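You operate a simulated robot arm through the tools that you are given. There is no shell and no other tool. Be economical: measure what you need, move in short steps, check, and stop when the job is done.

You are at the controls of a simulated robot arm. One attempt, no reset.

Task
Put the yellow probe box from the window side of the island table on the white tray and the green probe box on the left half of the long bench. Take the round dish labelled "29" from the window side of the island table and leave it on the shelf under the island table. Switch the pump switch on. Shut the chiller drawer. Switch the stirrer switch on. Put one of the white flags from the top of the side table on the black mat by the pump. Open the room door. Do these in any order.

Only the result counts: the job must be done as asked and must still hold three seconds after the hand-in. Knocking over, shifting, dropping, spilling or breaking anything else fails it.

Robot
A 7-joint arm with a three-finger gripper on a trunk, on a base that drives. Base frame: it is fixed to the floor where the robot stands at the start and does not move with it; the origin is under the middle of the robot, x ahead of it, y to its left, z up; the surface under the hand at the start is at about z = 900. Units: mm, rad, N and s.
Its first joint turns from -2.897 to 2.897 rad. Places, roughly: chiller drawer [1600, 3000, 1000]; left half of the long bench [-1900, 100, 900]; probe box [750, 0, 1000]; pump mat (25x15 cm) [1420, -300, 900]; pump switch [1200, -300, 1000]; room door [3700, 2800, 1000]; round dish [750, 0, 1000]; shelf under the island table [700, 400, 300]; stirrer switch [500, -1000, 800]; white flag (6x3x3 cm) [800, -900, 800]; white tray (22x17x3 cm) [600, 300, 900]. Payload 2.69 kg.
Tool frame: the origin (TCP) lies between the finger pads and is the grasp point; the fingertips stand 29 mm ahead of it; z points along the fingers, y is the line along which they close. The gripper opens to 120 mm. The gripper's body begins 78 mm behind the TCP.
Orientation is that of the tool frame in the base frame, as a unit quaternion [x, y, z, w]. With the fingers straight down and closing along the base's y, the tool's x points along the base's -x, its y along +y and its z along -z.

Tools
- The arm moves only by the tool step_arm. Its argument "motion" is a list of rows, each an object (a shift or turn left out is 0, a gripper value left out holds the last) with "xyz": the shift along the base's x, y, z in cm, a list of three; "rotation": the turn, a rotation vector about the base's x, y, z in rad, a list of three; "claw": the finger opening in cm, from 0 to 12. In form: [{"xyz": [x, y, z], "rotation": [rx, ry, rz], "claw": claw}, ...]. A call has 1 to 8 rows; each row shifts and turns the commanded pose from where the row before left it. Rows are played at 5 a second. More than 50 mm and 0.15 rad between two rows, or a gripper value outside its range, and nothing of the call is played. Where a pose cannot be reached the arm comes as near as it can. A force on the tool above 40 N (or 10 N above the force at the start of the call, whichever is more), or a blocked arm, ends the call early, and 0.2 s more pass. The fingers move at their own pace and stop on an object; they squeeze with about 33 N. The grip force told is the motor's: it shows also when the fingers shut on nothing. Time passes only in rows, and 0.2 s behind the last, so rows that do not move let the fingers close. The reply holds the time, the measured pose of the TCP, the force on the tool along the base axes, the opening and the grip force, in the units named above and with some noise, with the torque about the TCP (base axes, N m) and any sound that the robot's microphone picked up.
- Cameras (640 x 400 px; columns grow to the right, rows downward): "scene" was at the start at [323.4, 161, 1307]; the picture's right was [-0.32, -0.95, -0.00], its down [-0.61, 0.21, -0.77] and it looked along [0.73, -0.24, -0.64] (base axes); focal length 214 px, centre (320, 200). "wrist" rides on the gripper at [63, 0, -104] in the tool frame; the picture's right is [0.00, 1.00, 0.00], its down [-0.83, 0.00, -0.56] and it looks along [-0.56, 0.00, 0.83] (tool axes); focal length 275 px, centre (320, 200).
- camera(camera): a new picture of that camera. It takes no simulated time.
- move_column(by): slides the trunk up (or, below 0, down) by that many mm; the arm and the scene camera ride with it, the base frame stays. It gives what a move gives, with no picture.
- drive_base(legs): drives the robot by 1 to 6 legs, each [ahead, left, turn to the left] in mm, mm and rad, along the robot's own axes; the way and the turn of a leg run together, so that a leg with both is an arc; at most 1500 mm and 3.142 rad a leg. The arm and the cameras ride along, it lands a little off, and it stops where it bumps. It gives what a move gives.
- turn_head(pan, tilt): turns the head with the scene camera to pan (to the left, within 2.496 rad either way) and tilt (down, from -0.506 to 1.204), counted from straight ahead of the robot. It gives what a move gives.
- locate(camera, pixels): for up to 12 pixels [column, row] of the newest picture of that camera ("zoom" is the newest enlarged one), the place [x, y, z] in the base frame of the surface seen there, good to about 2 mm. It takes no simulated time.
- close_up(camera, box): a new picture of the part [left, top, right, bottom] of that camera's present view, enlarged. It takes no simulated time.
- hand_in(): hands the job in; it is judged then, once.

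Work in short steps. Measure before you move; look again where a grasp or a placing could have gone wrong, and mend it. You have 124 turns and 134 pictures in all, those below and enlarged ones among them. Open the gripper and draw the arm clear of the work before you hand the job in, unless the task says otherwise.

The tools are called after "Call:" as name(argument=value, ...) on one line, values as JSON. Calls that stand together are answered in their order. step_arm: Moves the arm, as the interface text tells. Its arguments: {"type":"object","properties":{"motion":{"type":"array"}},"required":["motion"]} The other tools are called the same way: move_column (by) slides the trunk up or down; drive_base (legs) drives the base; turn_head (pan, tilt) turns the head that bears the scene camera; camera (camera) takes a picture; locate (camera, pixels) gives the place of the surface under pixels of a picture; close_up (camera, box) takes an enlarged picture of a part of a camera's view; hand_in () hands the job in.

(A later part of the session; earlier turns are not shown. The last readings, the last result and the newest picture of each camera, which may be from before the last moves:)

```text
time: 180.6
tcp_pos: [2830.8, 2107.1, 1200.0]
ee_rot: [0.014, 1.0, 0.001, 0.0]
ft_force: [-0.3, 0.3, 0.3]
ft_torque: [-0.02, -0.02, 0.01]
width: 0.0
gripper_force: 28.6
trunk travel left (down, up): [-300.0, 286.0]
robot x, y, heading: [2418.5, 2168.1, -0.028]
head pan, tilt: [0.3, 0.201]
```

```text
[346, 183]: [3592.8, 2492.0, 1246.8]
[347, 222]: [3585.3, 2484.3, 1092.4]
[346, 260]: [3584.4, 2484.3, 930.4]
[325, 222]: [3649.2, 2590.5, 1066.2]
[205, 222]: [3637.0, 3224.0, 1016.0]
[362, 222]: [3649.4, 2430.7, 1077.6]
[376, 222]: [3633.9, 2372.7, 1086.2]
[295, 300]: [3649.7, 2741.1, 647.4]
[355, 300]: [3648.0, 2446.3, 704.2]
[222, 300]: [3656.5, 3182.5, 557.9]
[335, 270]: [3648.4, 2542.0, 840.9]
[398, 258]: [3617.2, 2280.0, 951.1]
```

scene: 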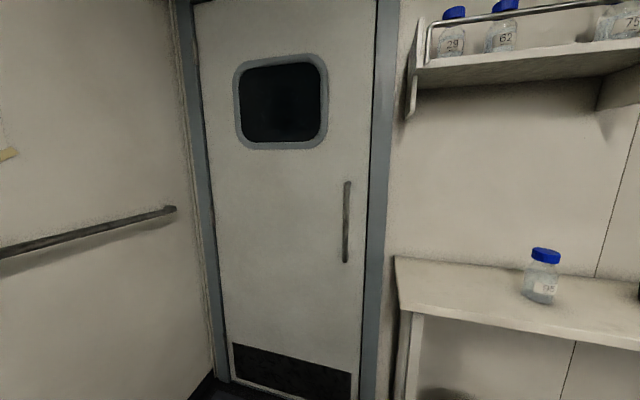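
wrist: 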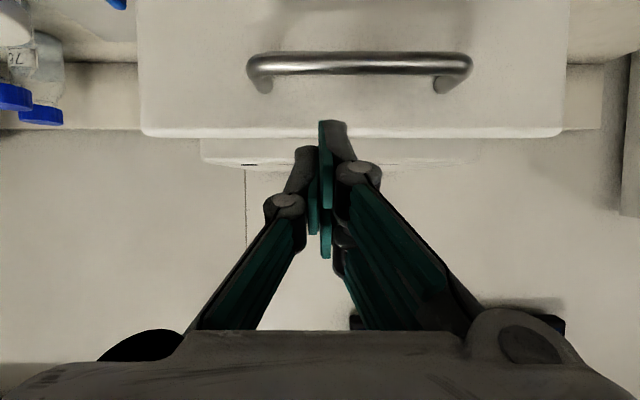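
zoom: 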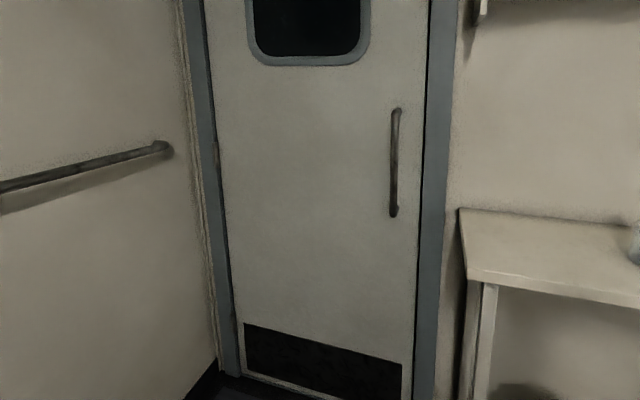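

Handle bar: x≈3588, y≈2487, z 930–1247; hinge side at y≈3200, door plane x≈3650, so it likely pulls toward −x. I place the robot at about (2760,2480), facing +x.

Call:
drive_base(legs=[[0, 300, 0.03], [340, 0, 0]])

Call:
move_column(by=150)

Call:
step_arm(motion=[{"xyz": [2, 1, 0], "rotation": [0, -0.1428, 0], "claw": 7}, {"xyz": [2, 1, 0], "rotation": [0, -0.1428, 0]}, {"xyz": [2, 1, 0], "rotation": [0, -0.1428, 0]}, {"xyz": [2, 1, 0], "rotation": [0, -0.1428, 0]}, {"xyz": [2, 1, -1], "rotation": [0, -0.1428, 0]}, {"xyz": [2, 1, -1], "rotation": [0, -0.1428, 0]}, {"xyz": [2, 0, -2], "rotation": [0, -0.1428, 0]}, {"xyz": [2, 0, -2], "rotation": [0, -0.1428, 0]}])

Call:
step_arm(motion=[{"xyz": [1, 0, -2], "rotation": [0, -0.1428, 0]}, {"xyz": [1, 0, -3], "rotation": [0, -0.1428, 0]}, {"xyz": [1, 0, -3], "rotation": [0, -0.1428, 0]}])

Call:
camera(camera="wrist")

Call:
camera(camera="scene")

```text
time: 184.5
tcp_pos: [3188.5, 2408.8, 1200.4]
ee_rot: [0.002, 1.0, 0.002, 0.0]
ft_force: [-0.9, -0.4, -0.9]
ft_torque: [0.03, 0.01, -0.03]
width: 0.0
gripper_force: 28.8
trunk travel left (down, up): [-300.0, 286.0]
robot x, y, heading: [2773.2, 2462.2, -0.01]
head pan, tilt: [0.3, 0.201]
```

```text
time: 186.2
tcp_pos: [3189.5, 2409.3, 1349.2]
ee_rot: [0.002, 1.0, 0.001, 0.001]
ft_force: [0.3, -0.2, -0.3]
ft_torque: [0.0, 0.0, -0.01]
width: 0.0
gripper_force: 29.1
trunk travel left (down, up): [-450.0, 136.0]
robot x, y, heading: [2771.0, 2462.2, -0.008]
head pan, tilt: [0.3, 0.201]
```

```text
time: 188.0
tcp_pos: [3360.3, 2471.4, 1311.4]
ee_rot: [0.001, 0.842, 0.002, 0.54]
ft_force: [-0.5, -0.6, 0.8]
ft_torque: [-0.01, 0.01, 0.0]
width: 69.9
gripper_force: 0.0
out of reach, approached as far as the arm can: row 8
trunk travel left (down, up): [-450.0, 136.0]
robot x, y, heading: [2777.1, 2461.5, -0.007]
head pan, tilt: [0.3, 0.201]
```

```text
time: 188.8
tcp_pos: [3472.9, 2479.4, 1332.7]
ee_rot: [0.002, 0.708, 0.002, 0.706]
ft_force: [-1.9, 0.4, 0.1]
ft_torque: [0.01, 0.04, 0.01]
width: 70.0
gripper_force: 0.0
out of reach, approached as far as the arm can: row 1, 2, 3
trunk travel left (down, up): [-450.0, 136.0]
robot x, y, heading: [2775.0, 2464.0, -0.006]
head pan, tilt: [0.3, 0.201]
```

```text
69 pictures are left
```

wrist: 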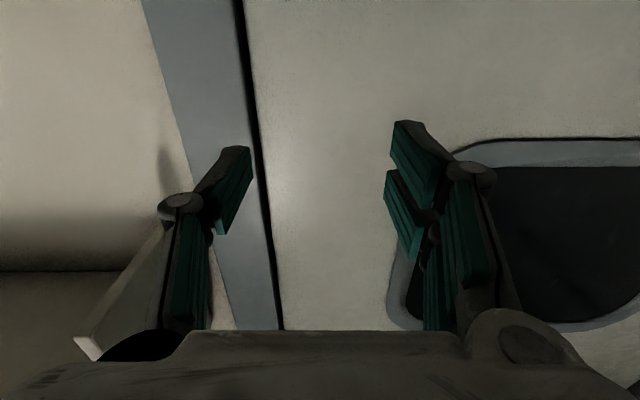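

```text
68 pictures are left
```

scene: 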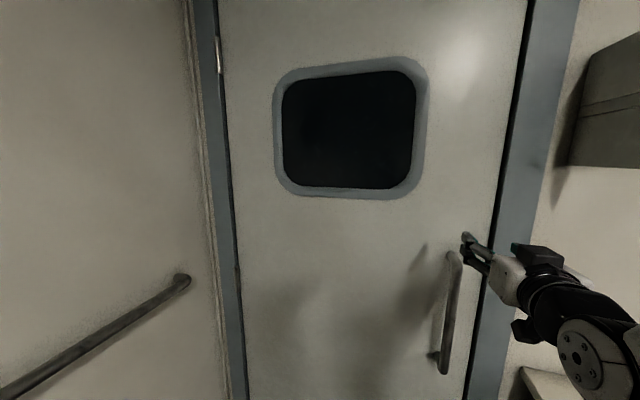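

The hinge knuckle at (217,55) shows the door opens toward us. I lower the trunk 180 so the hand is at handle height and check alignment.

Call:
move_column(by=-190)

Call:
camera(camera="wrist")

Call:
locate(camera="wrist", pixels=[[310, 100], [330, 100], [320, 100], [340, 60], [320, 60]])

```text
time: 190.9
tcp_pos: [3573.6, 2476.3, 1144.6]
ee_rot: [0.0, 0.707, 0.003, 0.707]
ft_force: [-0.4, -0.2, 0.3]
ft_torque: [-0.01, 0.0, 0.01]
width: 69.8
gripper_force: 0.1
trunk travel left (down, up): [-260.0, 326.0]
robot x, y, heading: [2770.9, 2462.6, -0.012]
head pan, tilt: [0.3, 0.201]
```

```text
67 pictures are left
```

wrist: 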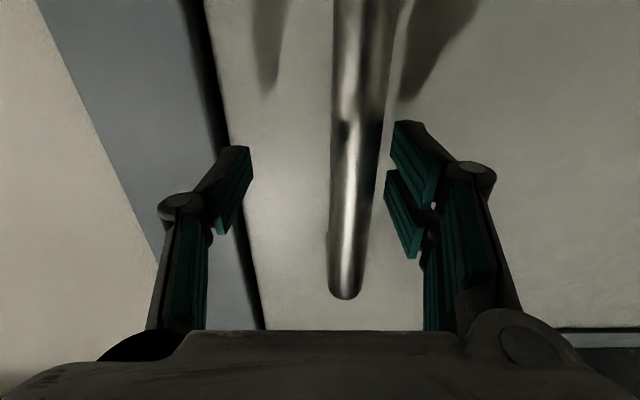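

```text
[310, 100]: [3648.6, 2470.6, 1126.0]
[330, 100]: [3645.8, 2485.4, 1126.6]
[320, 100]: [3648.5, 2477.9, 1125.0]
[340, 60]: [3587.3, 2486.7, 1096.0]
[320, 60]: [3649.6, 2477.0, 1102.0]
```

The bar is already between the fingers. I centre (+12 mm y, +12 mm x) and close on it.

Call:
step_arm(motion=[{"xyz": [1, 1.2, 0]}, {"claw": 0}, {"claw": 0}, {"claw": 0}])

```text
time: 191.9
tcp_pos: [3583.8, 2494.2, 1145.6]
ee_rot: [-0.003, 0.707, 0.004, 0.707]
ft_force: [0.3, 26.1, 0.8]
ft_torque: [-0.1, -0.12, 0.48]
width: 23.2
gripper_force: 44.9
trunk travel left (down, up): [-260.0, 326.0]
robot x, y, heading: [2776.4, 2464.8, -0.009]
head pan, tilt: [0.3, 0.201]
```

Handle gripped (26 mm... width 23). I pull along the door's arc, a small test first.

Call:
step_arm(motion=[{"xyz": [-1.8, 0.15, 0], "rotation": [0, 0, -0.025]}, {"xyz": [-1.8, 0.2, 0], "rotation": [0, 0, -0.025]}, {"xyz": [-1.8, 0.25, 0], "rotation": [0, 0, -0.025]}, {"xyz": [-1.7, 0.3, 0], "rotation": [0, 0, -0.025]}])

Call:
camera(camera="scene")

```text
time: 192.5
tcp_pos: [3558.8, 2495.2, 1146.2]
ee_rot: [0.017, 0.716, -0.016, 0.698]
ft_force: [8.5, 4.4, -5.2]
ft_torque: [-0.03, 0.63, 0.37]
width: 23.3
gripper_force: 44.8
out of reach, approached as far as the arm can: row 1, 2, 3
trunk travel left (down, up): [-260.0, 326.0]
robot x, y, heading: [2772.4, 2461.0, -0.01]
head pan, tilt: [0.3, 0.201]
stopped in row 3: the force on the tool passed its limit at 42 N (the readings are from after the stop); the commanded pose is now the measured one
```

```text
66 pictures are left
```

scene: 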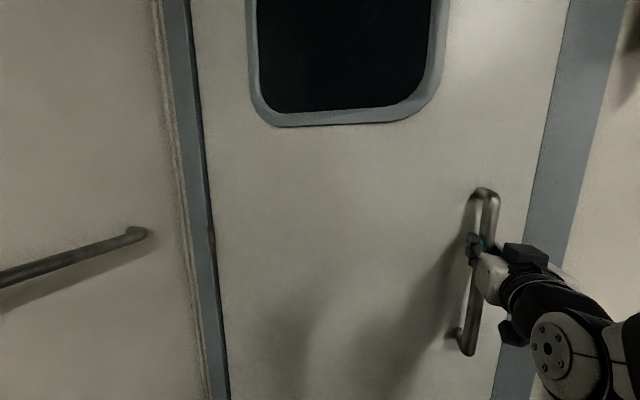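

The door moved ~25 mm, but the arm folds at its inner limit, so I pull with the base along the arc, letting the fingers swivel on the bar.

Call:
drive_base(legs=[[-46, 6, 0], [-70, 16, 0]])

Call:
camera(camera="scene")

```text
time: 194.1
tcp_pos: [3443.1, 2518.9, 1146.2]
ee_rot: [0.017, 0.716, -0.016, 0.698]
ft_force: [3.1, 14.2, -15.8]
ft_torque: [-0.15, 0.11, 0.13]
width: 22.9
gripper_force: 44.7
trunk travel left (down, up): [-260.0, 326.0]
robot x, y, heading: [2655.2, 2482.6, -0.012]
head pan, tilt: [0.3, 0.201]
```

```text
65 pictures are left
```

scene: 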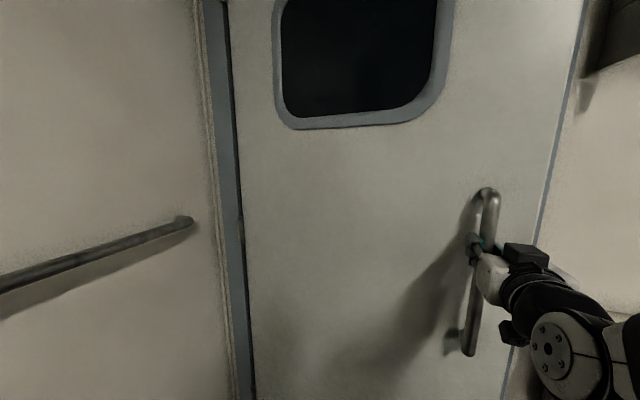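

The door follows nicely (~0.2 rad). Before going further I check the bench end on the left.

Call:
turn_head(pan=1.3, tilt=0.7)

Call:
camera(camera="scene")

Call:
locate(camera="scene", pixels=[[320, 200], [320, 300], [450, 250], [400, 200], [250, 250]])

```text
time: 195.3
tcp_pos: [3442.4, 2519.7, 1147.6]
ee_rot: [0.017, 0.715, -0.016, 0.698]
ft_force: [0.4, 6.4, -4.2]
ft_torque: [-0.09, 0.43, 0.15]
width: 22.8
gripper_force: 44.7
trunk travel left (down, up): [-260.0, 326.0]
robot x, y, heading: [2654.6, 2486.8, -0.006]
head pan, tilt: [1.3, 0.7]
```

```text
64 pictures are left
```

scene: 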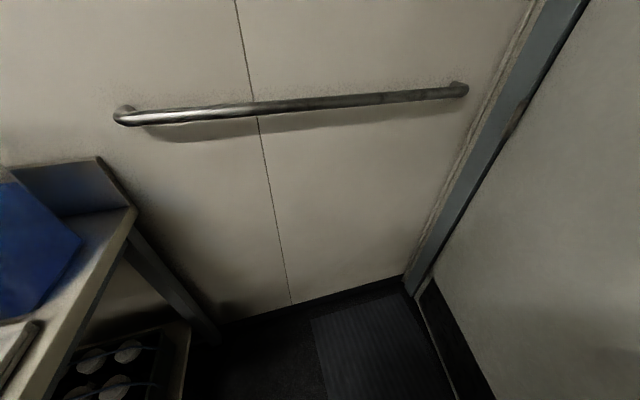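

```text
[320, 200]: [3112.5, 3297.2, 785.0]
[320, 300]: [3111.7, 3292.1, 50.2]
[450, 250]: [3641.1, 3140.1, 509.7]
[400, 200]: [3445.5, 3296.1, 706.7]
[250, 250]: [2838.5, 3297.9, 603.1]
```

The bench end limits sideways travel, so I pull one more arc step, then release and swing the door from behind its edge.

Call:
drive_base(legs=[[-67, 22, 0]])

Call:
step_arm(motion=[{"xyz": [0, 0.9, 0]}, {"xyz": [0, 0.5, 0]}])

Call:
drive_base(legs=[[-50, 5, 0]])

Call:
turn_head(pan=0, tilt=0.4)

Call:
camera(camera="scene")

```text
time: 196.7
tcp_pos: [3375.9, 2542.3, 1147.5]
ee_rot: [0.012, 0.716, -0.014, 0.697]
ft_force: [0.6, 2.5, -1.3]
ft_torque: [0.31, -0.23, -0.03]
width: 22.7
gripper_force: 44.9
trunk travel left (down, up): [-260.0, 326.0]
robot x, y, heading: [2590.1, 2501.2, -0.009]
head pan, tilt: [1.3, 0.7]
stopped in leg 1: the force on the tool passed its limit at 43 N (the readings are from after the stop); the commanded pose is now the measured one
```

```text
time: 197.2
tcp_pos: [3375.6, 2541.7, 1146.7]
ee_rot: [0.021, 0.715, -0.018, 0.699]
ft_force: [-2.3, -8.3, 4.3]
ft_torque: [-0.38, 0.23, 0.04]
width: 22.8
gripper_force: 45.4
trunk travel left (down, up): [-260.0, 326.0]
robot x, y, heading: [2593.5, 2505.5, -0.011]
head pan, tilt: [1.3, 0.7]
stopped in row 2: the force on the tool passed its limit at 45 N (the readings are from after the stop); the commanded pose is now the measured one
```

```text
time: 198.1
tcp_pos: [3344.0, 2557.2, 1147.9]
ee_rot: [0.009, 0.716, -0.011, 0.698]
ft_force: [2.1, 2.6, -1.8]
ft_torque: [0.36, -0.43, 0.0]
width: 22.8
gripper_force: 45.2
trunk travel left (down, up): [-260.0, 326.0]
robot x, y, heading: [2556.8, 2504.4, -0.012]
head pan, tilt: [1.3, 0.7]
stopped in leg 1: the force on the tool passed its limit at 54 N (the readings are from after the stop); the commanded pose is now the measured one
```

```text
time: 199.6
tcp_pos: [3344.3, 2555.9, 1148.0]
ee_rot: [0.008, 0.716, -0.011, 0.698]
ft_force: [4.3, 6.2, -1.3]
ft_torque: [0.5, 0.13, 0.04]
width: 23.0
gripper_force: 45.3
trunk travel left (down, up): [-260.0, 326.0]
robot x, y, heading: [2559.8, 2504.5, -0.01]
head pan, tilt: [0.0, 0.4]
```

```text
63 pictures are left
```

scene: 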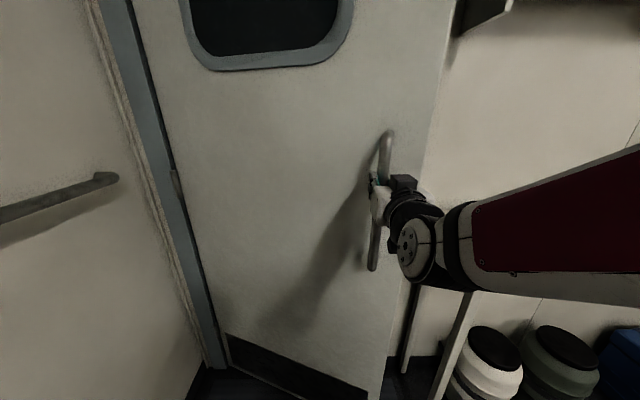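

Door is ~0.36 rad open and the stop resets the arm compliantly; I continue with several short backward pulls.

Call:
drive_base(legs=[[-40, 8, 0]])

Call:
drive_base(legs=[[-40, 5, 0]])

Call:
drive_base(legs=[[-40, 0, 0]])

Call:
drive_base(legs=[[-40, 0, 0]])

Call:
camera(camera="scene")

```text
time: 200.4
tcp_pos: [3327.7, 2563.7, 1146.5]
ee_rot: [0.001, 0.716, -0.005, 0.698]
ft_force: [1.6, 2.5, -1.6]
ft_torque: [0.61, -0.47, -0.02]
width: 23.2
gripper_force: 44.9
trunk travel left (down, up): [-260.0, 326.0]
robot x, y, heading: [2541.7, 2503.0, -0.01]
head pan, tilt: [0.0, 0.4]
stopped in leg 1: the force on the tool passed its limit at 47 N (the readings are from after the stop); the commanded pose is now the measured one
```

```text
time: 201.2
tcp_pos: [3312.4, 2572.4, 1147.4]
ee_rot: [-0.006, 0.716, 0.0, 0.698]
ft_force: [2.3, 3.1, -2.5]
ft_torque: [0.67, -0.54, -0.05]
width: 22.7
gripper_force: 44.8
trunk travel left (down, up): [-260.0, 326.0]
robot x, y, heading: [2525.1, 2502.6, -0.01]
head pan, tilt: [0.0, 0.4]
stopped in leg 1: the force on the tool passed its limit at 45 N (the readings are from after the stop); the commanded pose is now the measured one
```

```text
time: 202.0
tcp_pos: [3302.8, 2575.5, 1147.7]
ee_rot: [-0.01, 0.717, 0.003, 0.697]
ft_force: [2.8, 3.3, -3.6]
ft_torque: [0.79, -0.58, -0.06]
width: 22.9
gripper_force: 45.0
trunk travel left (down, up): [-260.0, 326.0]
robot x, y, heading: [2518.5, 2502.3, -0.012]
head pan, tilt: [0.0, 0.4]
stopped in leg 1: the force on the tool passed its limit at 45 N (the readings are from after the stop); the commanded pose is now the measured one
```

```text
time: 202.8
tcp_pos: [3296.3, 2580.3, 1147.6]
ee_rot: [-0.013, 0.716, 0.007, 0.698]
ft_force: [2.9, 4.9, -3.9]
ft_torque: [0.76, -0.61, -0.04]
width: 22.9
gripper_force: 45.0
trunk travel left (down, up): [-260.0, 326.0]
robot x, y, heading: [2509.1, 2505.5, -0.014]
head pan, tilt: [0.0, 0.4]
stopped in leg 1: the force on the tool passed its limit at 45 N (the readings are from after the stop); the commanded pose is now the measured one
```

```text
62 pictures are left
```

scene: 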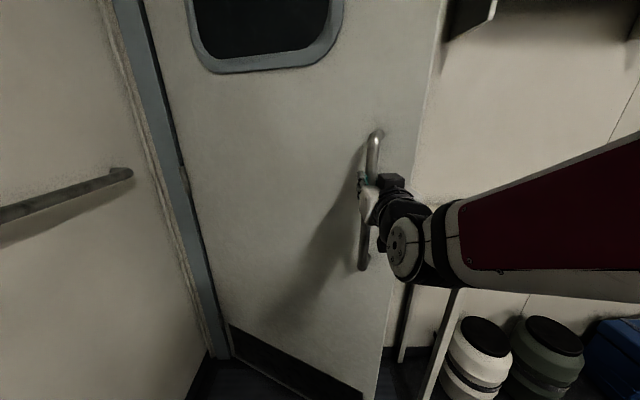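

Door is ~0.45 rad open. To get arm travel for a proper arc pull, I release, back the base off, and re-grip with the arm extended.

Call:
step_arm(motion=[{"claw": 7}, {"claw": 7}])

Call:
drive_base(legs=[[-150, 0, 0], [-110, -60, 0]])

Call:
step_arm(motion=[{"xyz": [4, 1.5, 0], "rotation": [0, 0, -0.05]}, {"xyz": [4, 1.5, 0], "rotation": [0, 0, -0.05]}, {"xyz": [4, 1.5, 0], "rotation": [0, 0, -0.05]}])

Call:
camera(camera="wrist")

Call:
camera(camera="scene")

```text
time: 203.4
tcp_pos: [3294.7, 2579.6, 1149.0]
ee_rot: [-0.013, 0.716, 0.006, 0.698]
ft_force: [0.5, 0.3, -0.2]
ft_torque: [0.01, -0.01, 0.03]
width: 69.7
gripper_force: 0.1
trunk travel left (down, up): [-260.0, 326.0]
robot x, y, heading: [2505.5, 2502.7, -0.014]
head pan, tilt: [0.0, 0.4]
```

```text
time: 205.6
tcp_pos: [3031.4, 2514.2, 1148.8]
ee_rot: [-0.009, 0.716, 0.002, 0.698]
ft_force: [-0.8, -0.7, 0.0]
ft_torque: [-0.02, 0.02, -0.01]
width: 70.2
gripper_force: 0.0
trunk travel left (down, up): [-260.0, 326.0]
robot x, y, heading: [2242.8, 2452.6, -0.019]
head pan, tilt: [0.0, 0.4]
```

```text
time: 206.4
tcp_pos: [3150.3, 2562.6, 1150.6]
ee_rot: [0.045, 0.715, -0.051, 0.696]
ft_force: [-0.8, -0.1, 1.6]
ft_torque: [0.05, 0.04, -0.01]
width: 69.9
gripper_force: 0.0
trunk travel left (down, up): [-260.0, 326.0]
robot x, y, heading: [2244.5, 2449.8, -0.024]
head pan, tilt: [0.0, 0.4]
```

```text
61 pictures are left
```

wrist: 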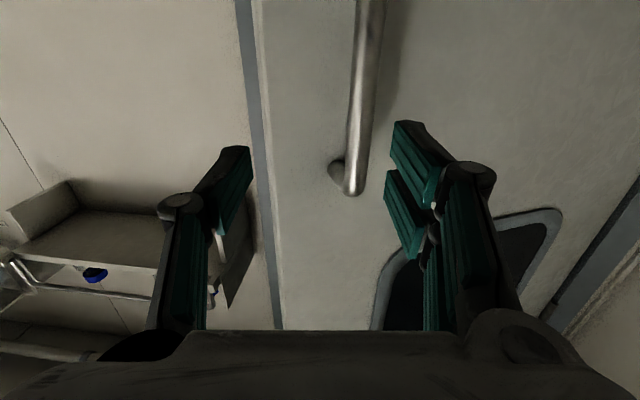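

```text
60 pictures are left
```

scene: 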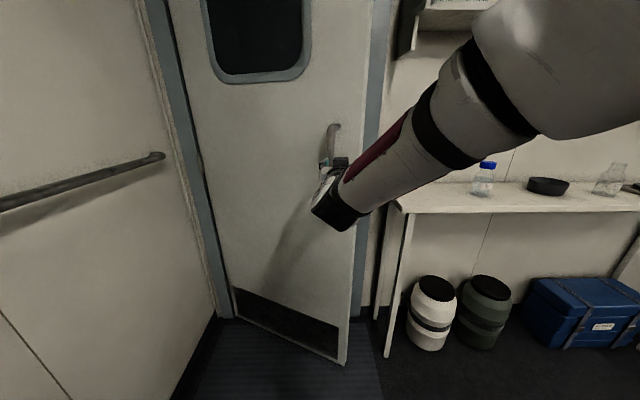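

Call:
locate(camera="wrist", pixels=[[358, 100], [365, 60], [355, 160], [300, 150], [400, 60], [280, 60]])

```text
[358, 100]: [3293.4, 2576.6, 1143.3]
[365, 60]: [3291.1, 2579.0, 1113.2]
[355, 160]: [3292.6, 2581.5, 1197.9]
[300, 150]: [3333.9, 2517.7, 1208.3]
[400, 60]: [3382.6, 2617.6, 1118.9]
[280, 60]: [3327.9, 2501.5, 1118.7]
```

Bar centre ≈ (3297,2580). I approach it with the tool yawed to about −0.3 so it faces the door.

Call:
step_arm(motion=[{"xyz": [0, 3, 0], "rotation": [0, 0, -0.06]}, {"xyz": [2, 3, 0], "rotation": [0, 0, -0.06]}, {"xyz": [2, 0.5, 0], "rotation": [0, 0, -0.06]}, {"xyz": [3.5, -1.5, 0]}, {"xyz": [3.5, -1.5, 0]}, {"xyz": [3.4, -1.4, 0]}])

Call:
camera(camera="wrist")

```text
time: 207.8
tcp_pos: [3292.9, 2582.9, 1148.9]
ee_rot: [0.107, 0.708, -0.111, 0.689]
ft_force: [0.0, 0.0, 0.1]
ft_torque: [0.0, 0.03, -0.02]
width: 69.8
gripper_force: 0.0
trunk travel left (down, up): [-260.0, 326.0]
robot x, y, heading: [2241.2, 2445.7, -0.027]
head pan, tilt: [0.0, 0.4]
```

```text
59 pictures are left
```

wrist: 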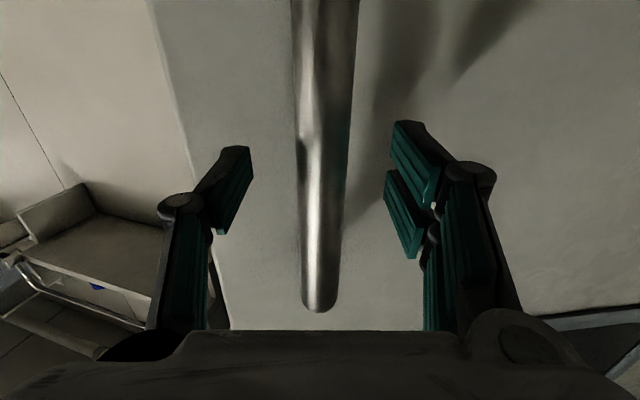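

Bar is between the fingers. I close and pull along the computed arc.

Call:
step_arm(motion=[{"claw": 0}, {"claw": 0}, {"claw": 0}, {"xyz": [-1.5, 0.9, 0], "rotation": [0, 0, -0.02]}, {"xyz": [-1.5, 0.9, 0], "rotation": [0, 0, -0.02]}, {"xyz": [-2.96, 1.98, 0], "rotation": [0, 0, -0.04]}, {"xyz": [-2.86, 2.13, 0], "rotation": [0, 0, -0.04]}])

Call:
step_arm(motion=[{"xyz": [-2.74, 2.27, 0], "rotation": [0, 0, -0.04]}, {"xyz": [-2.64, 2.39, 0], "rotation": [0, 0, -0.04]}, {"xyz": [-2.51, 2.53, 0], "rotation": [0, 0, -0.04]}, {"xyz": [-2.38, 2.66, 0], "rotation": [0, 0, -0.04]}])

Call:
camera(camera="scene")

```text
time: 209.4
tcp_pos: [3204.1, 2643.6, 1146.5]
ee_rot: [0.151, 0.701, -0.154, 0.679]
ft_force: [-7.5, -5.1, -7.3]
ft_torque: [1.22, 0.68, 0.25]
width: 23.2
gripper_force: 45.1
trunk travel left (down, up): [-260.0, 326.0]
robot x, y, heading: [2244.3, 2446.9, -0.023]
head pan, tilt: [0.0, 0.4]
```

```text
time: 210.4
tcp_pos: [3101.1, 2745.8, 1147.4]
ee_rot: [0.201, 0.689, -0.202, 0.667]
ft_force: [21.3, 30.5, -5.5]
ft_torque: [1.2, -0.06, 0.61]
width: 23.2
gripper_force: 45.1
trunk travel left (down, up): [-260.0, 326.0]
robot x, y, heading: [2243.8, 2447.9, -0.022]
head pan, tilt: [0.0, 0.4]
```

```text
58 pictures are left
```

scene: 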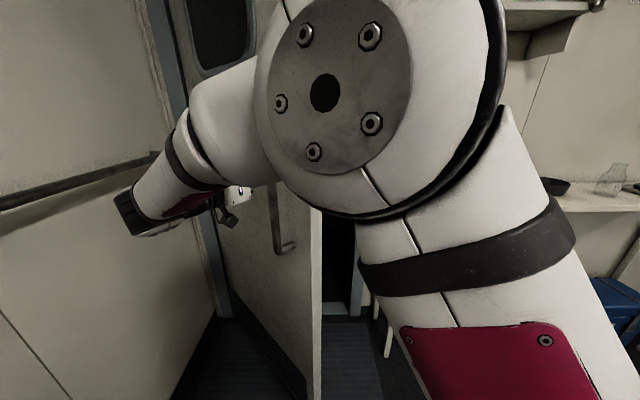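

Door is ~45° open. I continue the arc, correcting slightly toward the hinge.

Call:
step_arm(motion=[{"xyz": [-1.7, 3.2, 0], "rotation": [0, 0, -0.03]}, {"xyz": [-2.1, 2.87, 0], "rotation": [0, 0, -0.03]}, {"xyz": [-1.96, 2.99, 0], "rotation": [0, 0, -0.03]}, {"xyz": [-1.81, 3.07, 0], "rotation": [0, 0, -0.03]}])

Call:
step_arm(motion=[{"xyz": [-1.5, 3.2, 0], "rotation": [0, 0, -0.02]}, {"xyz": [-1.4, 3.24, 0], "rotation": [0, 0, -0.02]}, {"xyz": [-1.3, 3.3, 0]}])

Call:
camera(camera="scene")

```text
time: 211.1
tcp_pos: [3057.8, 2806.4, 1148.2]
ee_rot: [0.231, 0.68, -0.233, 0.655]
ft_force: [-2.1, 0.1, -2.6]
ft_torque: [1.56, 0.0, 0.4]
width: 23.4
gripper_force: 44.9
trunk travel left (down, up): [-260.0, 326.0]
robot x, y, heading: [2240.4, 2445.3, -0.022]
head pan, tilt: [0.0, 0.4]
stopped in row 3: the force on the tool passed its limit at 49 N (the readings are from after the stop); the commanded pose is now the measured one
```

```text
time: 211.5
tcp_pos: [3050.1, 2818.7, 1148.9]
ee_rot: [0.242, 0.676, -0.247, 0.651]
ft_force: [-5.8, 0.0, -1.4]
ft_torque: [1.8, -0.05, 0.28]
width: 23.3
gripper_force: 45.2
trunk travel left (down, up): [-260.0, 326.0]
robot x, y, heading: [2243.0, 2448.2, -0.022]
head pan, tilt: [0.0, 0.4]
stopped in row 1: the force on the tool passed its limit at 47 N (the readings are from after the stop); the commanded pose is now the measured one
```

```text
57 pictures are left
```

scene: 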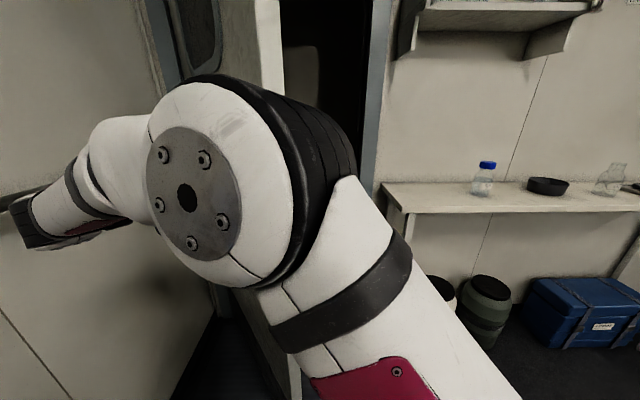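

Door is ~53° open. I release, back the hand off the handle and bring it round the edge to push it further from behind.

Call:
step_arm(motion=[{"claw": 7}, {"claw": 7}, {"xyz": [-3.5, 2.5, 0]}, {"xyz": [-4, 2.2, 0]}, {"xyz": [-4.5, 0, 0], "rotation": [0, 0, 0.1]}, {"xyz": [-4.5, -1, 0], "rotation": [0, 0, 0.1]}, {"xyz": [-3, -3.5, 0], "rotation": [0, 0, 0.1]}])

Call:
camera(camera="scene")

Call:
camera(camera="wrist")

```text
time: 213.1
tcp_pos: [2867.8, 2816.9, 1134.6]
ee_rot: [0.138, 0.704, -0.167, 0.676]
ft_force: [0.2, -0.4, -0.2]
ft_torque: [0.01, -0.04, -0.07]
width: 70.0
gripper_force: 0.1
trunk travel left (down, up): [-260.0, 326.0]
robot x, y, heading: [2241.3, 2443.2, -0.02]
head pan, tilt: [0.0, 0.4]
```

```text
56 pictures are left
```

scene: 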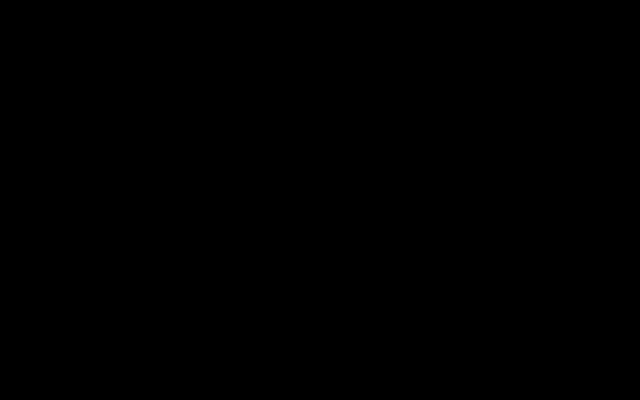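

```text
55 pictures are left
```

wrist: 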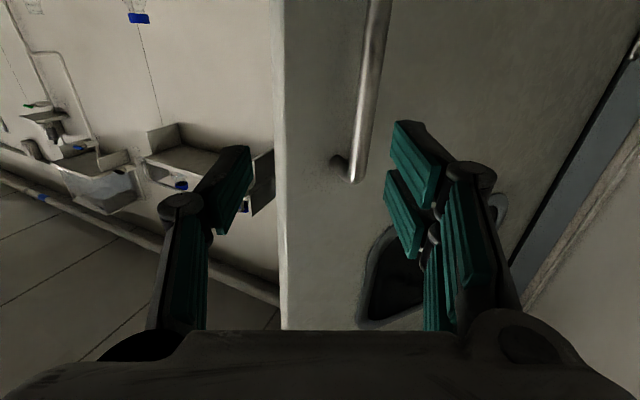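

The hand is free of the handle with the door edge on its left. I drive right 380 mm to pass the edge, straighten the yaw and extend.

Call:
drive_base(legs=[[0, -400, 0]])

Call:
step_arm(motion=[{"xyz": [3, 0, 0], "rotation": [0, 0, 0.11], "claw": 0}, {"xyz": [4, 0, 0], "rotation": [0, 0, 0.11]}, {"xyz": [4, 0, 0], "rotation": [0, 0, 0.11]}, {"xyz": [4, 0, 0], "rotation": [0, 0, 0.11]}, {"xyz": [4, 0, 0]}, {"xyz": [4, 0, 0]}, {"xyz": [4, 0, 0]}])

Call:
camera(camera="wrist")

Call:
camera(camera="scene")

```text
time: 215.6
tcp_pos: [2856.9, 2422.1, 1138.2]
ee_rot: [0.137, 0.704, -0.161, 0.677]
ft_force: [-1.0, -0.1, 0.3]
ft_torque: [0.03, 0.0, 0.02]
width: 70.0
gripper_force: 0.1
trunk travel left (down, up): [-260.0, 326.0]
robot x, y, heading: [2234.9, 2049.9, -0.012]
head pan, tilt: [0.0, 0.4]
```

```text
time: 217.2
tcp_pos: [3127.1, 2424.5, 1137.7]
ee_rot: [-0.02, 0.717, -0.009, 0.697]
ft_force: [-0.4, 0.0, 1.0]
ft_torque: [0.01, 0.03, -0.04]
width: 0.0
gripper_force: 28.0
trunk travel left (down, up): [-260.0, 326.0]
robot x, y, heading: [2235.9, 2054.4, -0.019]
head pan, tilt: [0.0, 0.4]
```

```text
54 pictures are left
```

wrist: 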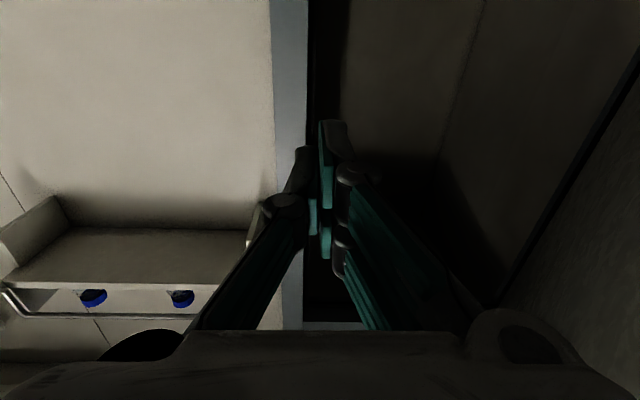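

```text
53 pictures are left
```

scene: 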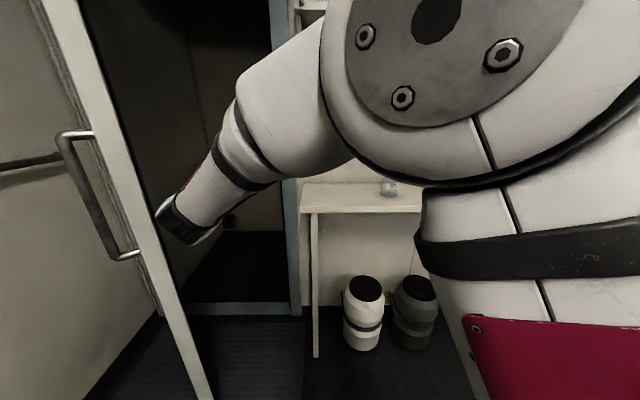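

The hand is past the door edge on its back side. I drive left to push the door further open.

Call:
drive_base(legs=[[0, 380, 0]])

Call:
camera(camera="scene")

```text
time: 218.8
tcp_pos: [3130.6, 2626.3, 1135.2]
ee_rot: [-0.012, 0.719, -0.017, 0.695]
ft_force: [-1.9, -0.9, -1.3]
ft_torque: [0.02, -0.04, 0.09]
width: 0.0
gripper_force: 28.7
trunk travel left (down, up): [-260.0, 326.0]
robot x, y, heading: [2234.8, 2259.2, -0.021]
head pan, tilt: [0.0, 0.4]
stopped in leg 1: the force on the tool passed its limit at 129 N (the readings are from after the stop); the commanded pose is now the measured one
```

```text
52 pictures are left
```

scene: 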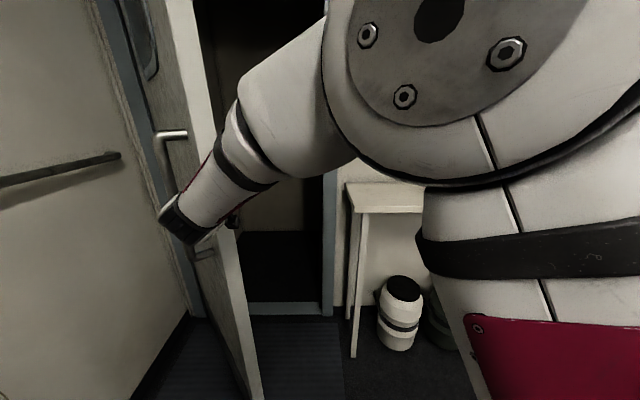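

It contacted the door at driving speed; I now push slowly with the arm in +y.

Call:
step_arm(motion=[{"xyz": [0, 0.7, 0]}, {"xyz": [0, 0.7, 0]}, {"xyz": [0, 0.8, 0]}, {"xyz": [0, 1, 0]}, {"xyz": [0, 1, 0]}, {"xyz": [0, 1.2, 0]}, {"xyz": [0, 1.2, 0]}, {"xyz": [0, 1.2, 0]}])

Call:
camera(camera="scene")

Call:
camera(camera="wrist")

```text
time: 219.2
tcp_pos: [3130.4, 2626.3, 1135.4]
ee_rot: [-0.008, 0.718, -0.019, 0.696]
ft_force: [-7.8, -8.7, 2.0]
ft_torque: [0.17, 0.03, 0.65]
width: 0.1
gripper_force: 28.7
trunk travel left (down, up): [-260.0, 326.0]
robot x, y, heading: [2239.8, 2257.4, -0.017]
head pan, tilt: [0.0, 0.4]
stopped in row 2: the force on the tool passed its limit at 50 N (the readings are from after the stop); the commanded pose is now the measured one
```

```text
51 pictures are left
```

scene: 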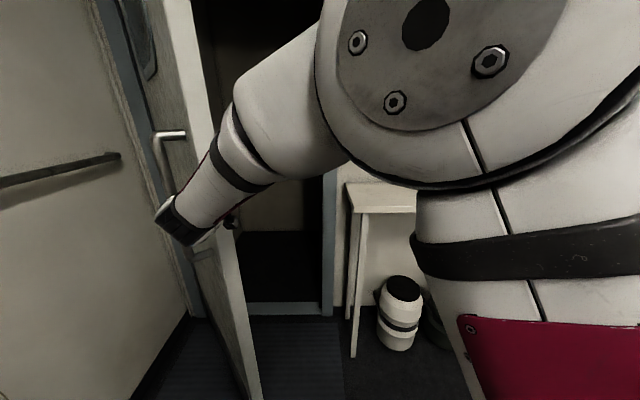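

```text
50 pictures are left
```

wrist: 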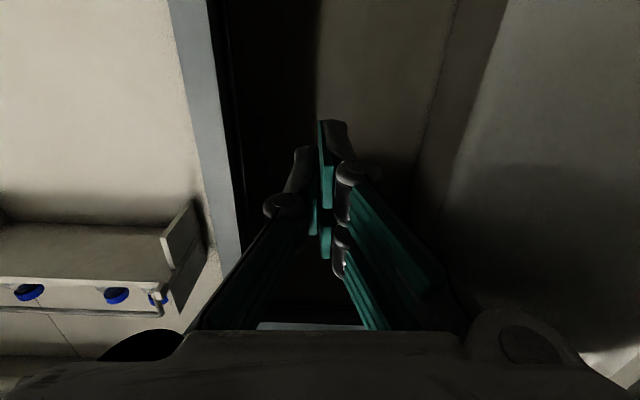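

The door resists a bit; I measure where the door edge and handle are now.

Call:
locate(camera="scene", pixels=[[200, 90], [185, 90], [245, 350], [220, 270], [172, 133], [170, 300], [205, 85], [250, 390]])

```text
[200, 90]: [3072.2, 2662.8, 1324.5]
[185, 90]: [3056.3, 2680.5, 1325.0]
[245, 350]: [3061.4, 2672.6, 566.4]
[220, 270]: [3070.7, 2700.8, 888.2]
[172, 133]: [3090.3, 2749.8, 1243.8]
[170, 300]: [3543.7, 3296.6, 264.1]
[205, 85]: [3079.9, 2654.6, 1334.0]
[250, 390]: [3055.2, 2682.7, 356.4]
```

The contact was end-on against the door edge. I'll instead stand facing roughly +y and push on the door's back face; first I centre the arm and reposition.

Call:
step_arm(motion=[{"xyz": [0, -4, 0]}, {"xyz": [0, -4.5, 0]}, {"xyz": [-1, -4.5, 0]}, {"xyz": [-2, -4.5, 0]}, {"xyz": [-2, -4.5, 0]}, {"xyz": [-2, -4.5, 0]}, {"xyz": [-2, -4.5, 0]}, {"xyz": [-2, -4.5, 0]}])

Call:
drive_base(legs=[[0, -370, 0], [200, 0, 0], [0, 0, 1.22]])

Call:
turn_head(pan=0, tilt=0.4)

Call:
camera(camera="scene")

```text
time: 221.0
tcp_pos: [3031.0, 2279.0, 1143.2]
ee_rot: [-0.011, 0.719, -0.018, 0.694]
ft_force: [0.7, 0.4, 0.1]
ft_torque: [0.0, -0.03, 0.02]
width: 0.1
gripper_force: 28.5
out of reach, approached as far as the arm can: row 8
trunk travel left (down, up): [-260.0, 326.0]
robot x, y, heading: [2238.4, 2257.2, -0.02]
head pan, tilt: [0.0, 0.4]
```

```text
time: 227.7
tcp_pos: [2706.0, 2624.3, 1143.4]
ee_rot: [-0.414, 0.587, 0.378, 0.584]
ft_force: [0.5, 0.3, 0.5]
ft_torque: [0.01, -0.01, 0.0]
width: 0.0
gripper_force: 29.0
trunk travel left (down, up): [-260.0, 326.0]
robot x, y, heading: [2437.9, 1878.3, 1.182]
head pan, tilt: [0.0, 0.4]
```

```text
time: 228.2
tcp_pos: [2705.2, 2623.5, 1144.3]
ee_rot: [-0.414, 0.588, 0.376, 0.584]
ft_force: [-0.2, 0.1, 0.6]
ft_torque: [0.01, 0.03, 0.01]
width: 0.0
gripper_force: 28.4
trunk travel left (down, up): [-260.0, 326.0]
robot x, y, heading: [2435.5, 1880.2, 1.182]
head pan, tilt: [0.0, 0.4]
```

```text
49 pictures are left
```

scene: 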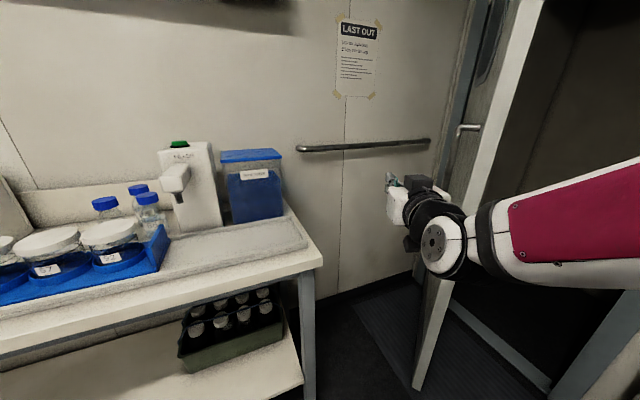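

I slide the robot right/forward so the hand ends up behind the door face at ~(3170,2565).

Call:
drive_base(legs=[[-40, 0, 0], [155, -455, 0]])

Call:
camera(camera="scene")

Call:
camera(camera="wrist")

```text
time: 231.6
tcp_pos: [3178.4, 2555.3, 1142.9]
ee_rot: [-0.412, 0.59, 0.374, 0.585]
ft_force: [0.8, 0.1, 0.3]
ft_torque: [0.03, -0.01, -0.01]
width: 0.2
gripper_force: 28.6
trunk travel left (down, up): [-260.0, 326.0]
robot x, y, heading: [2899.7, 1811.0, 1.174]
head pan, tilt: [0.0, 0.4]
```

```text
48 pictures are left
```

scene: 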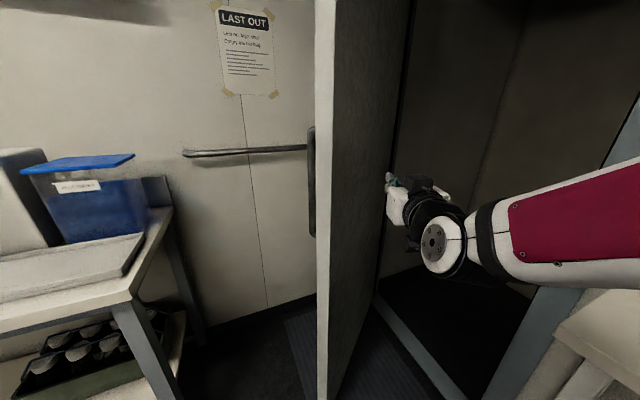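

```text
47 pictures are left
```

wrist: 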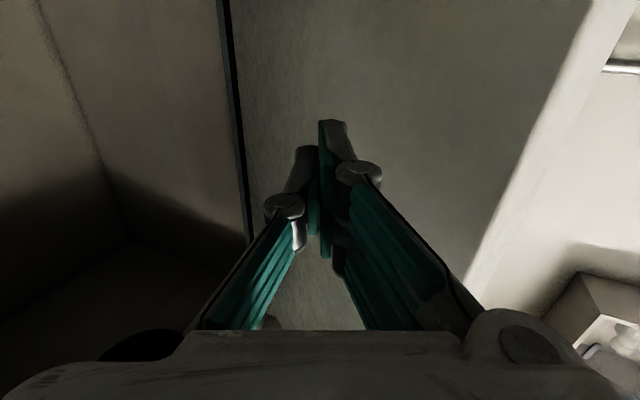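

The hand is behind the door's back face. I push toward +y/−x steadily.

Call:
step_arm(motion=[{"xyz": [0, 3, 0]}, {"xyz": [0, 3, 0]}, {"xyz": [0, 2, 0]}, {"xyz": [-0.5, 1.5, 0]}, {"xyz": [-0.5, 1.5, 0]}, {"xyz": [-1, 1.5, 0]}, {"xyz": [-1, 2, 0]}, {"xyz": [-1, 2, 0]}])

Call:
step_arm(motion=[{"xyz": [-1, 2, 0]}, {"xyz": [-1, 2, 0]}, {"xyz": [-1, 2, 0]}, {"xyz": [-1, 2, 0]}, {"xyz": [-1, 2, 0]}, {"xyz": [-1, 2.2, 0]}, {"xyz": [-1, 2.2, 0]}, {"xyz": [-1, 2.2, 0]}])

Call:
camera(camera="scene")

```text
time: 233.4
tcp_pos: [3139.9, 2721.2, 1142.5]
ee_rot: [-0.41, 0.59, 0.375, 0.586]
ft_force: [-0.5, -0.2, 0.6]
ft_torque: [0.01, 0.03, 0.03]
width: 0.1
gripper_force: 28.7
trunk travel left (down, up): [-260.0, 326.0]
robot x, y, heading: [2902.5, 1813.1, 1.175]
head pan, tilt: [0.0, 0.4]
```

```text
time: 235.2
tcp_pos: [3063.6, 2887.2, 1143.0]
ee_rot: [-0.411, 0.59, 0.373, 0.586]
ft_force: [1.2, 0.2, 1.6]
ft_torque: [-0.05, 0.03, 0.02]
width: 0.0
gripper_force: 28.9
trunk travel left (down, up): [-260.0, 326.0]
robot x, y, heading: [2900.3, 1814.6, 1.17]
head pan, tilt: [0.0, 0.4]
```

```text
46 pictures are left
```

scene: 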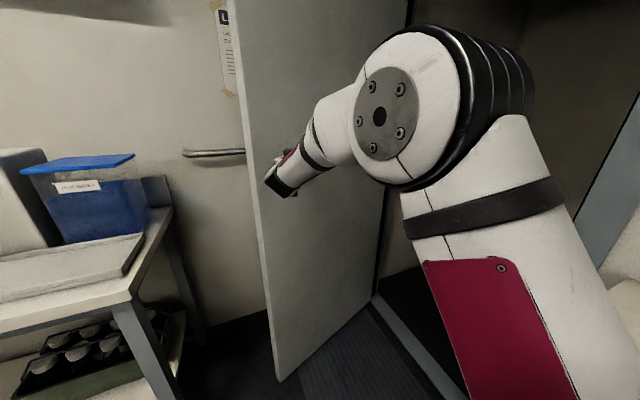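

The door is now about 70° open. A little more, then withdraw.

Call:
step_arm(motion=[{"xyz": [-1, 2, 0]}, {"xyz": [-1, 2, 0]}, {"xyz": [-1, 2, 0]}])

Call:
step_arm(motion=[{"xyz": [1, -4.5, 0]}, {"xyz": [1, -4.5, 0]}, {"xyz": [1, -4.5, 0]}, {"xyz": [1, -4.5, 0]}, {"xyz": [1, -4.5, 0]}, {"xyz": [1, -4.5, 0]}, {"xyz": [0, -4.5, 0]}])

Call:
camera(camera="scene")

Call:
locate(camera="scene", pixels=[[275, 365], [262, 330], [330, 290], [245, 200], [255, 100]])

```text
time: 236.0
tcp_pos: [3029.9, 2947.6, 1141.7]
ee_rot: [-0.412, 0.59, 0.373, 0.586]
ft_force: [-0.4, 0.0, 0.3]
ft_torque: [-0.03, -0.02, 0.0]
width: 0.3
gripper_force: 29.0
trunk travel left (down, up): [-260.0, 326.0]
robot x, y, heading: [2902.6, 1811.9, 1.171]
head pan, tilt: [0.0, 0.4]
```

```text
time: 237.6
tcp_pos: [3087.5, 2630.8, 1142.6]
ee_rot: [-0.411, 0.59, 0.374, 0.586]
ft_force: [0.0, 0.2, -1.0]
ft_torque: [0.03, 0.01, -0.02]
width: 0.0
gripper_force: 28.3
trunk travel left (down, up): [-260.0, 326.0]
robot x, y, heading: [2900.1, 1813.4, 1.169]
head pan, tilt: [0.0, 0.4]
```

```text
45 pictures are left
```

scene: 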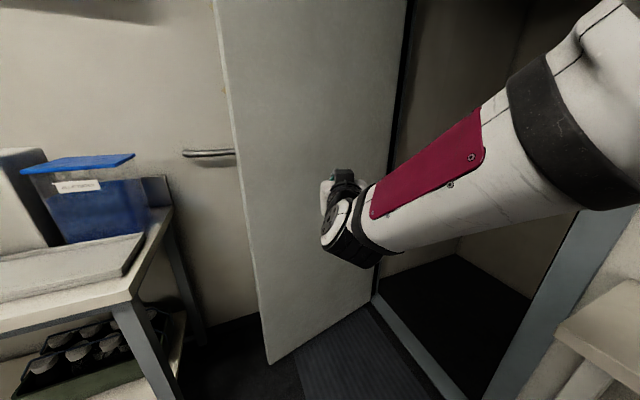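

```text
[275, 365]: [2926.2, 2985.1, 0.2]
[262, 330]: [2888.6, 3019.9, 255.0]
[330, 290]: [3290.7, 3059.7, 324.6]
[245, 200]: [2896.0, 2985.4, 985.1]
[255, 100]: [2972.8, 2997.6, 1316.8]
```

The door stands ~75° open. Now I turn the tool back down while retracting, then head along the far side of the island to the pump.

Call:
step_arm(motion=[{"xyz": [-0.8, -2, 1], "rotation": [-0.1315, 0.0543, 0]}, {"xyz": [-0.8, -2, 1], "rotation": [-0.1315, 0.0543, 0]}, {"xyz": [-0.8, -2, 1], "rotation": [-0.1315, 0.0543, 0]}, {"xyz": [-0.8, -2, 1], "rotation": [-0.1315, 0.0543, 0]}, {"xyz": [-0.8, -2, 1], "rotation": [-0.1315, 0.0543, 0]}, {"xyz": [-0.8, -2, 1], "rotation": [-0.1315, 0.0543, 0]}, {"xyz": [-0.8, -2, 0.5], "rotation": [-0.1315, 0.0543, 0]}, {"xyz": [-0.8, -2, 0.5], "rotation": [-0.1315, 0.0543, 0]}])

Call:
step_arm(motion=[{"xyz": [-0.8, -2, 0], "rotation": [-0.1315, 0.0543, 0]}, {"xyz": [-0.8, -2, 0], "rotation": [-0.1315, 0.0543, 0]}, {"xyz": [-0.8, -2, 0], "rotation": [-0.1315, 0.0543, 0]}, {"xyz": [-1, -3, 0]}, {"xyz": [-1, -3, 0]}])

Call:
drive_base(legs=[[0, 300, 0], [0, 0, 1.97]])

Call:
turn_head(pan=0.5, tilt=0.4)

Call:
camera(camera="scene")

Call:
turn_head(pan=1.4, tilt=0.4)

Call:
camera(camera="scene")

```text
time: 239.4
tcp_pos: [3027.3, 2468.9, 1213.4]
ee_rot: [-0.562, 0.803, 0.105, 0.166]
ft_force: [0.9, -0.1, 0.4]
ft_torque: [0.0, 0.02, 0.04]
width: 0.0
gripper_force: 28.7
trunk travel left (down, up): [-260.0, 326.0]
robot x, y, heading: [2899.4, 1811.8, 1.172]
head pan, tilt: [0.0, 0.4]
```

```text
time: 240.6
tcp_pos: [2981.6, 2351.2, 1211.4]
ee_rot: [-0.574, 0.819, -0.01, -0.011]
ft_force: [-0.2, -0.6, -0.2]
ft_torque: [-0.03, -0.02, 0.0]
width: 0.2
gripper_force: 28.7
trunk travel left (down, up): [-260.0, 326.0]
robot x, y, heading: [2901.7, 1811.3, 1.173]
head pan, tilt: [0.0, 0.4]
```

```text
time: 247.2
tcp_pos: [2095.9, 1825.7, 1211.7]
ee_rot: [1.0, -0.009, 0.015, 0.0]
ft_force: [0.3, -1.2, 0.3]
ft_torque: [0.03, 0.0, -0.01]
width: 0.1
gripper_force: 28.6
trunk travel left (down, up): [-260.0, 326.0]
robot x, y, heading: [2630.8, 1922.8, 3.081]
head pan, tilt: [0.0, 0.4]
```

```text
time: 248.1
tcp_pos: [2096.0, 1826.1, 1212.1]
ee_rot: [1.0, -0.008, 0.015, -0.001]
ft_force: [0.3, 0.1, 0.1]
ft_torque: [0.02, 0.02, 0.01]
width: 0.2
gripper_force: 28.7
trunk travel left (down, up): [-260.0, 326.0]
robot x, y, heading: [2631.5, 1930.0, 3.075]
head pan, tilt: [0.499, 0.4]
```

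```text
44 pictures are left
```

scene: 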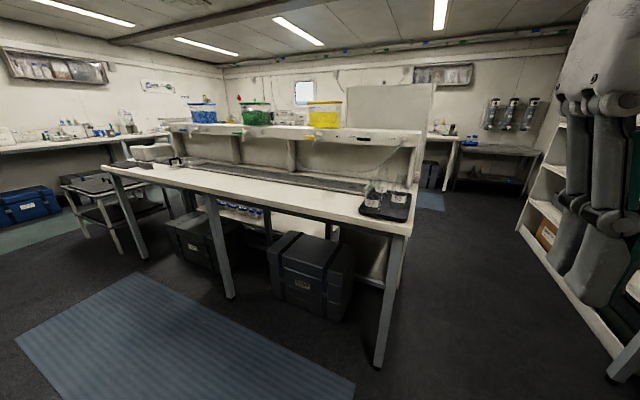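

```text
time: 249.3
tcp_pos: [2096.4, 1826.2, 1211.4]
ee_rot: [1.0, -0.008, 0.013, -0.001]
ft_force: [1.2, 0.5, 0.5]
ft_torque: [-0.01, 0.0, -0.01]
width: 0.0
gripper_force: 28.4
trunk travel left (down, up): [-260.0, 326.0]
robot x, y, heading: [2630.6, 1923.8, 3.084]
head pan, tilt: [1.4, 0.4]
```

```text
43 pictures are left
```

scene: 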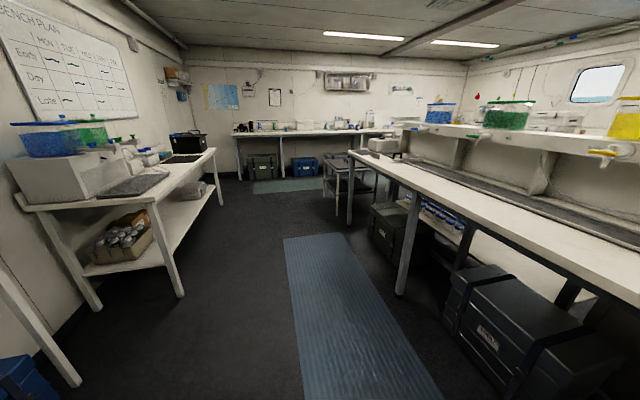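

The corridor along the far side (blue floor mat) is clear; the white device at (385,145) at the island's far end is probably the pump. I measure it and the corridor.

Call:
locate(camera="scene", pixels=[[385, 145], [370, 155], [400, 165], [350, 152], [440, 205], [345, 190], [370, 175], [180, 290], [215, 200], [350, 220], [400, 290], [330, 180]])

Call:
close_up(camera="scene", box=[310, 110, 450, 230])

```text
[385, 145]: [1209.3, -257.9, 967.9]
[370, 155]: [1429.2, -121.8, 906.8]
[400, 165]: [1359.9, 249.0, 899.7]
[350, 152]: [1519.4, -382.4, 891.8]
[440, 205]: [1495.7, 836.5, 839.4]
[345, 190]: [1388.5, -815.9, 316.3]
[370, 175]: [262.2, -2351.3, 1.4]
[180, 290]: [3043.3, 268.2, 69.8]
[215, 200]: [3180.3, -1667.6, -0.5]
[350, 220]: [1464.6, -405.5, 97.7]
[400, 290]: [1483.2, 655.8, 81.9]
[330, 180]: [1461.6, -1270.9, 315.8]
```

```text
3.33 times, centred on (380, 170) of scene
```

zoom: 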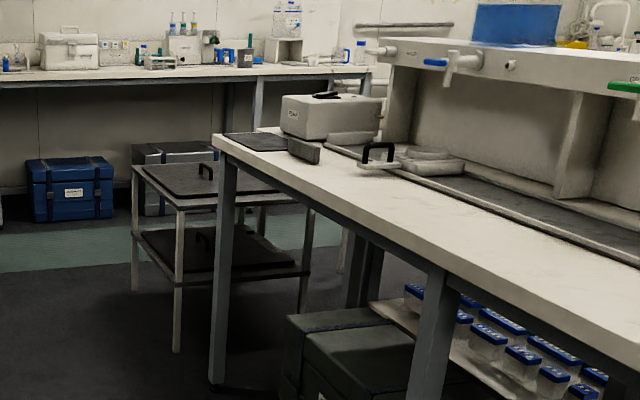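

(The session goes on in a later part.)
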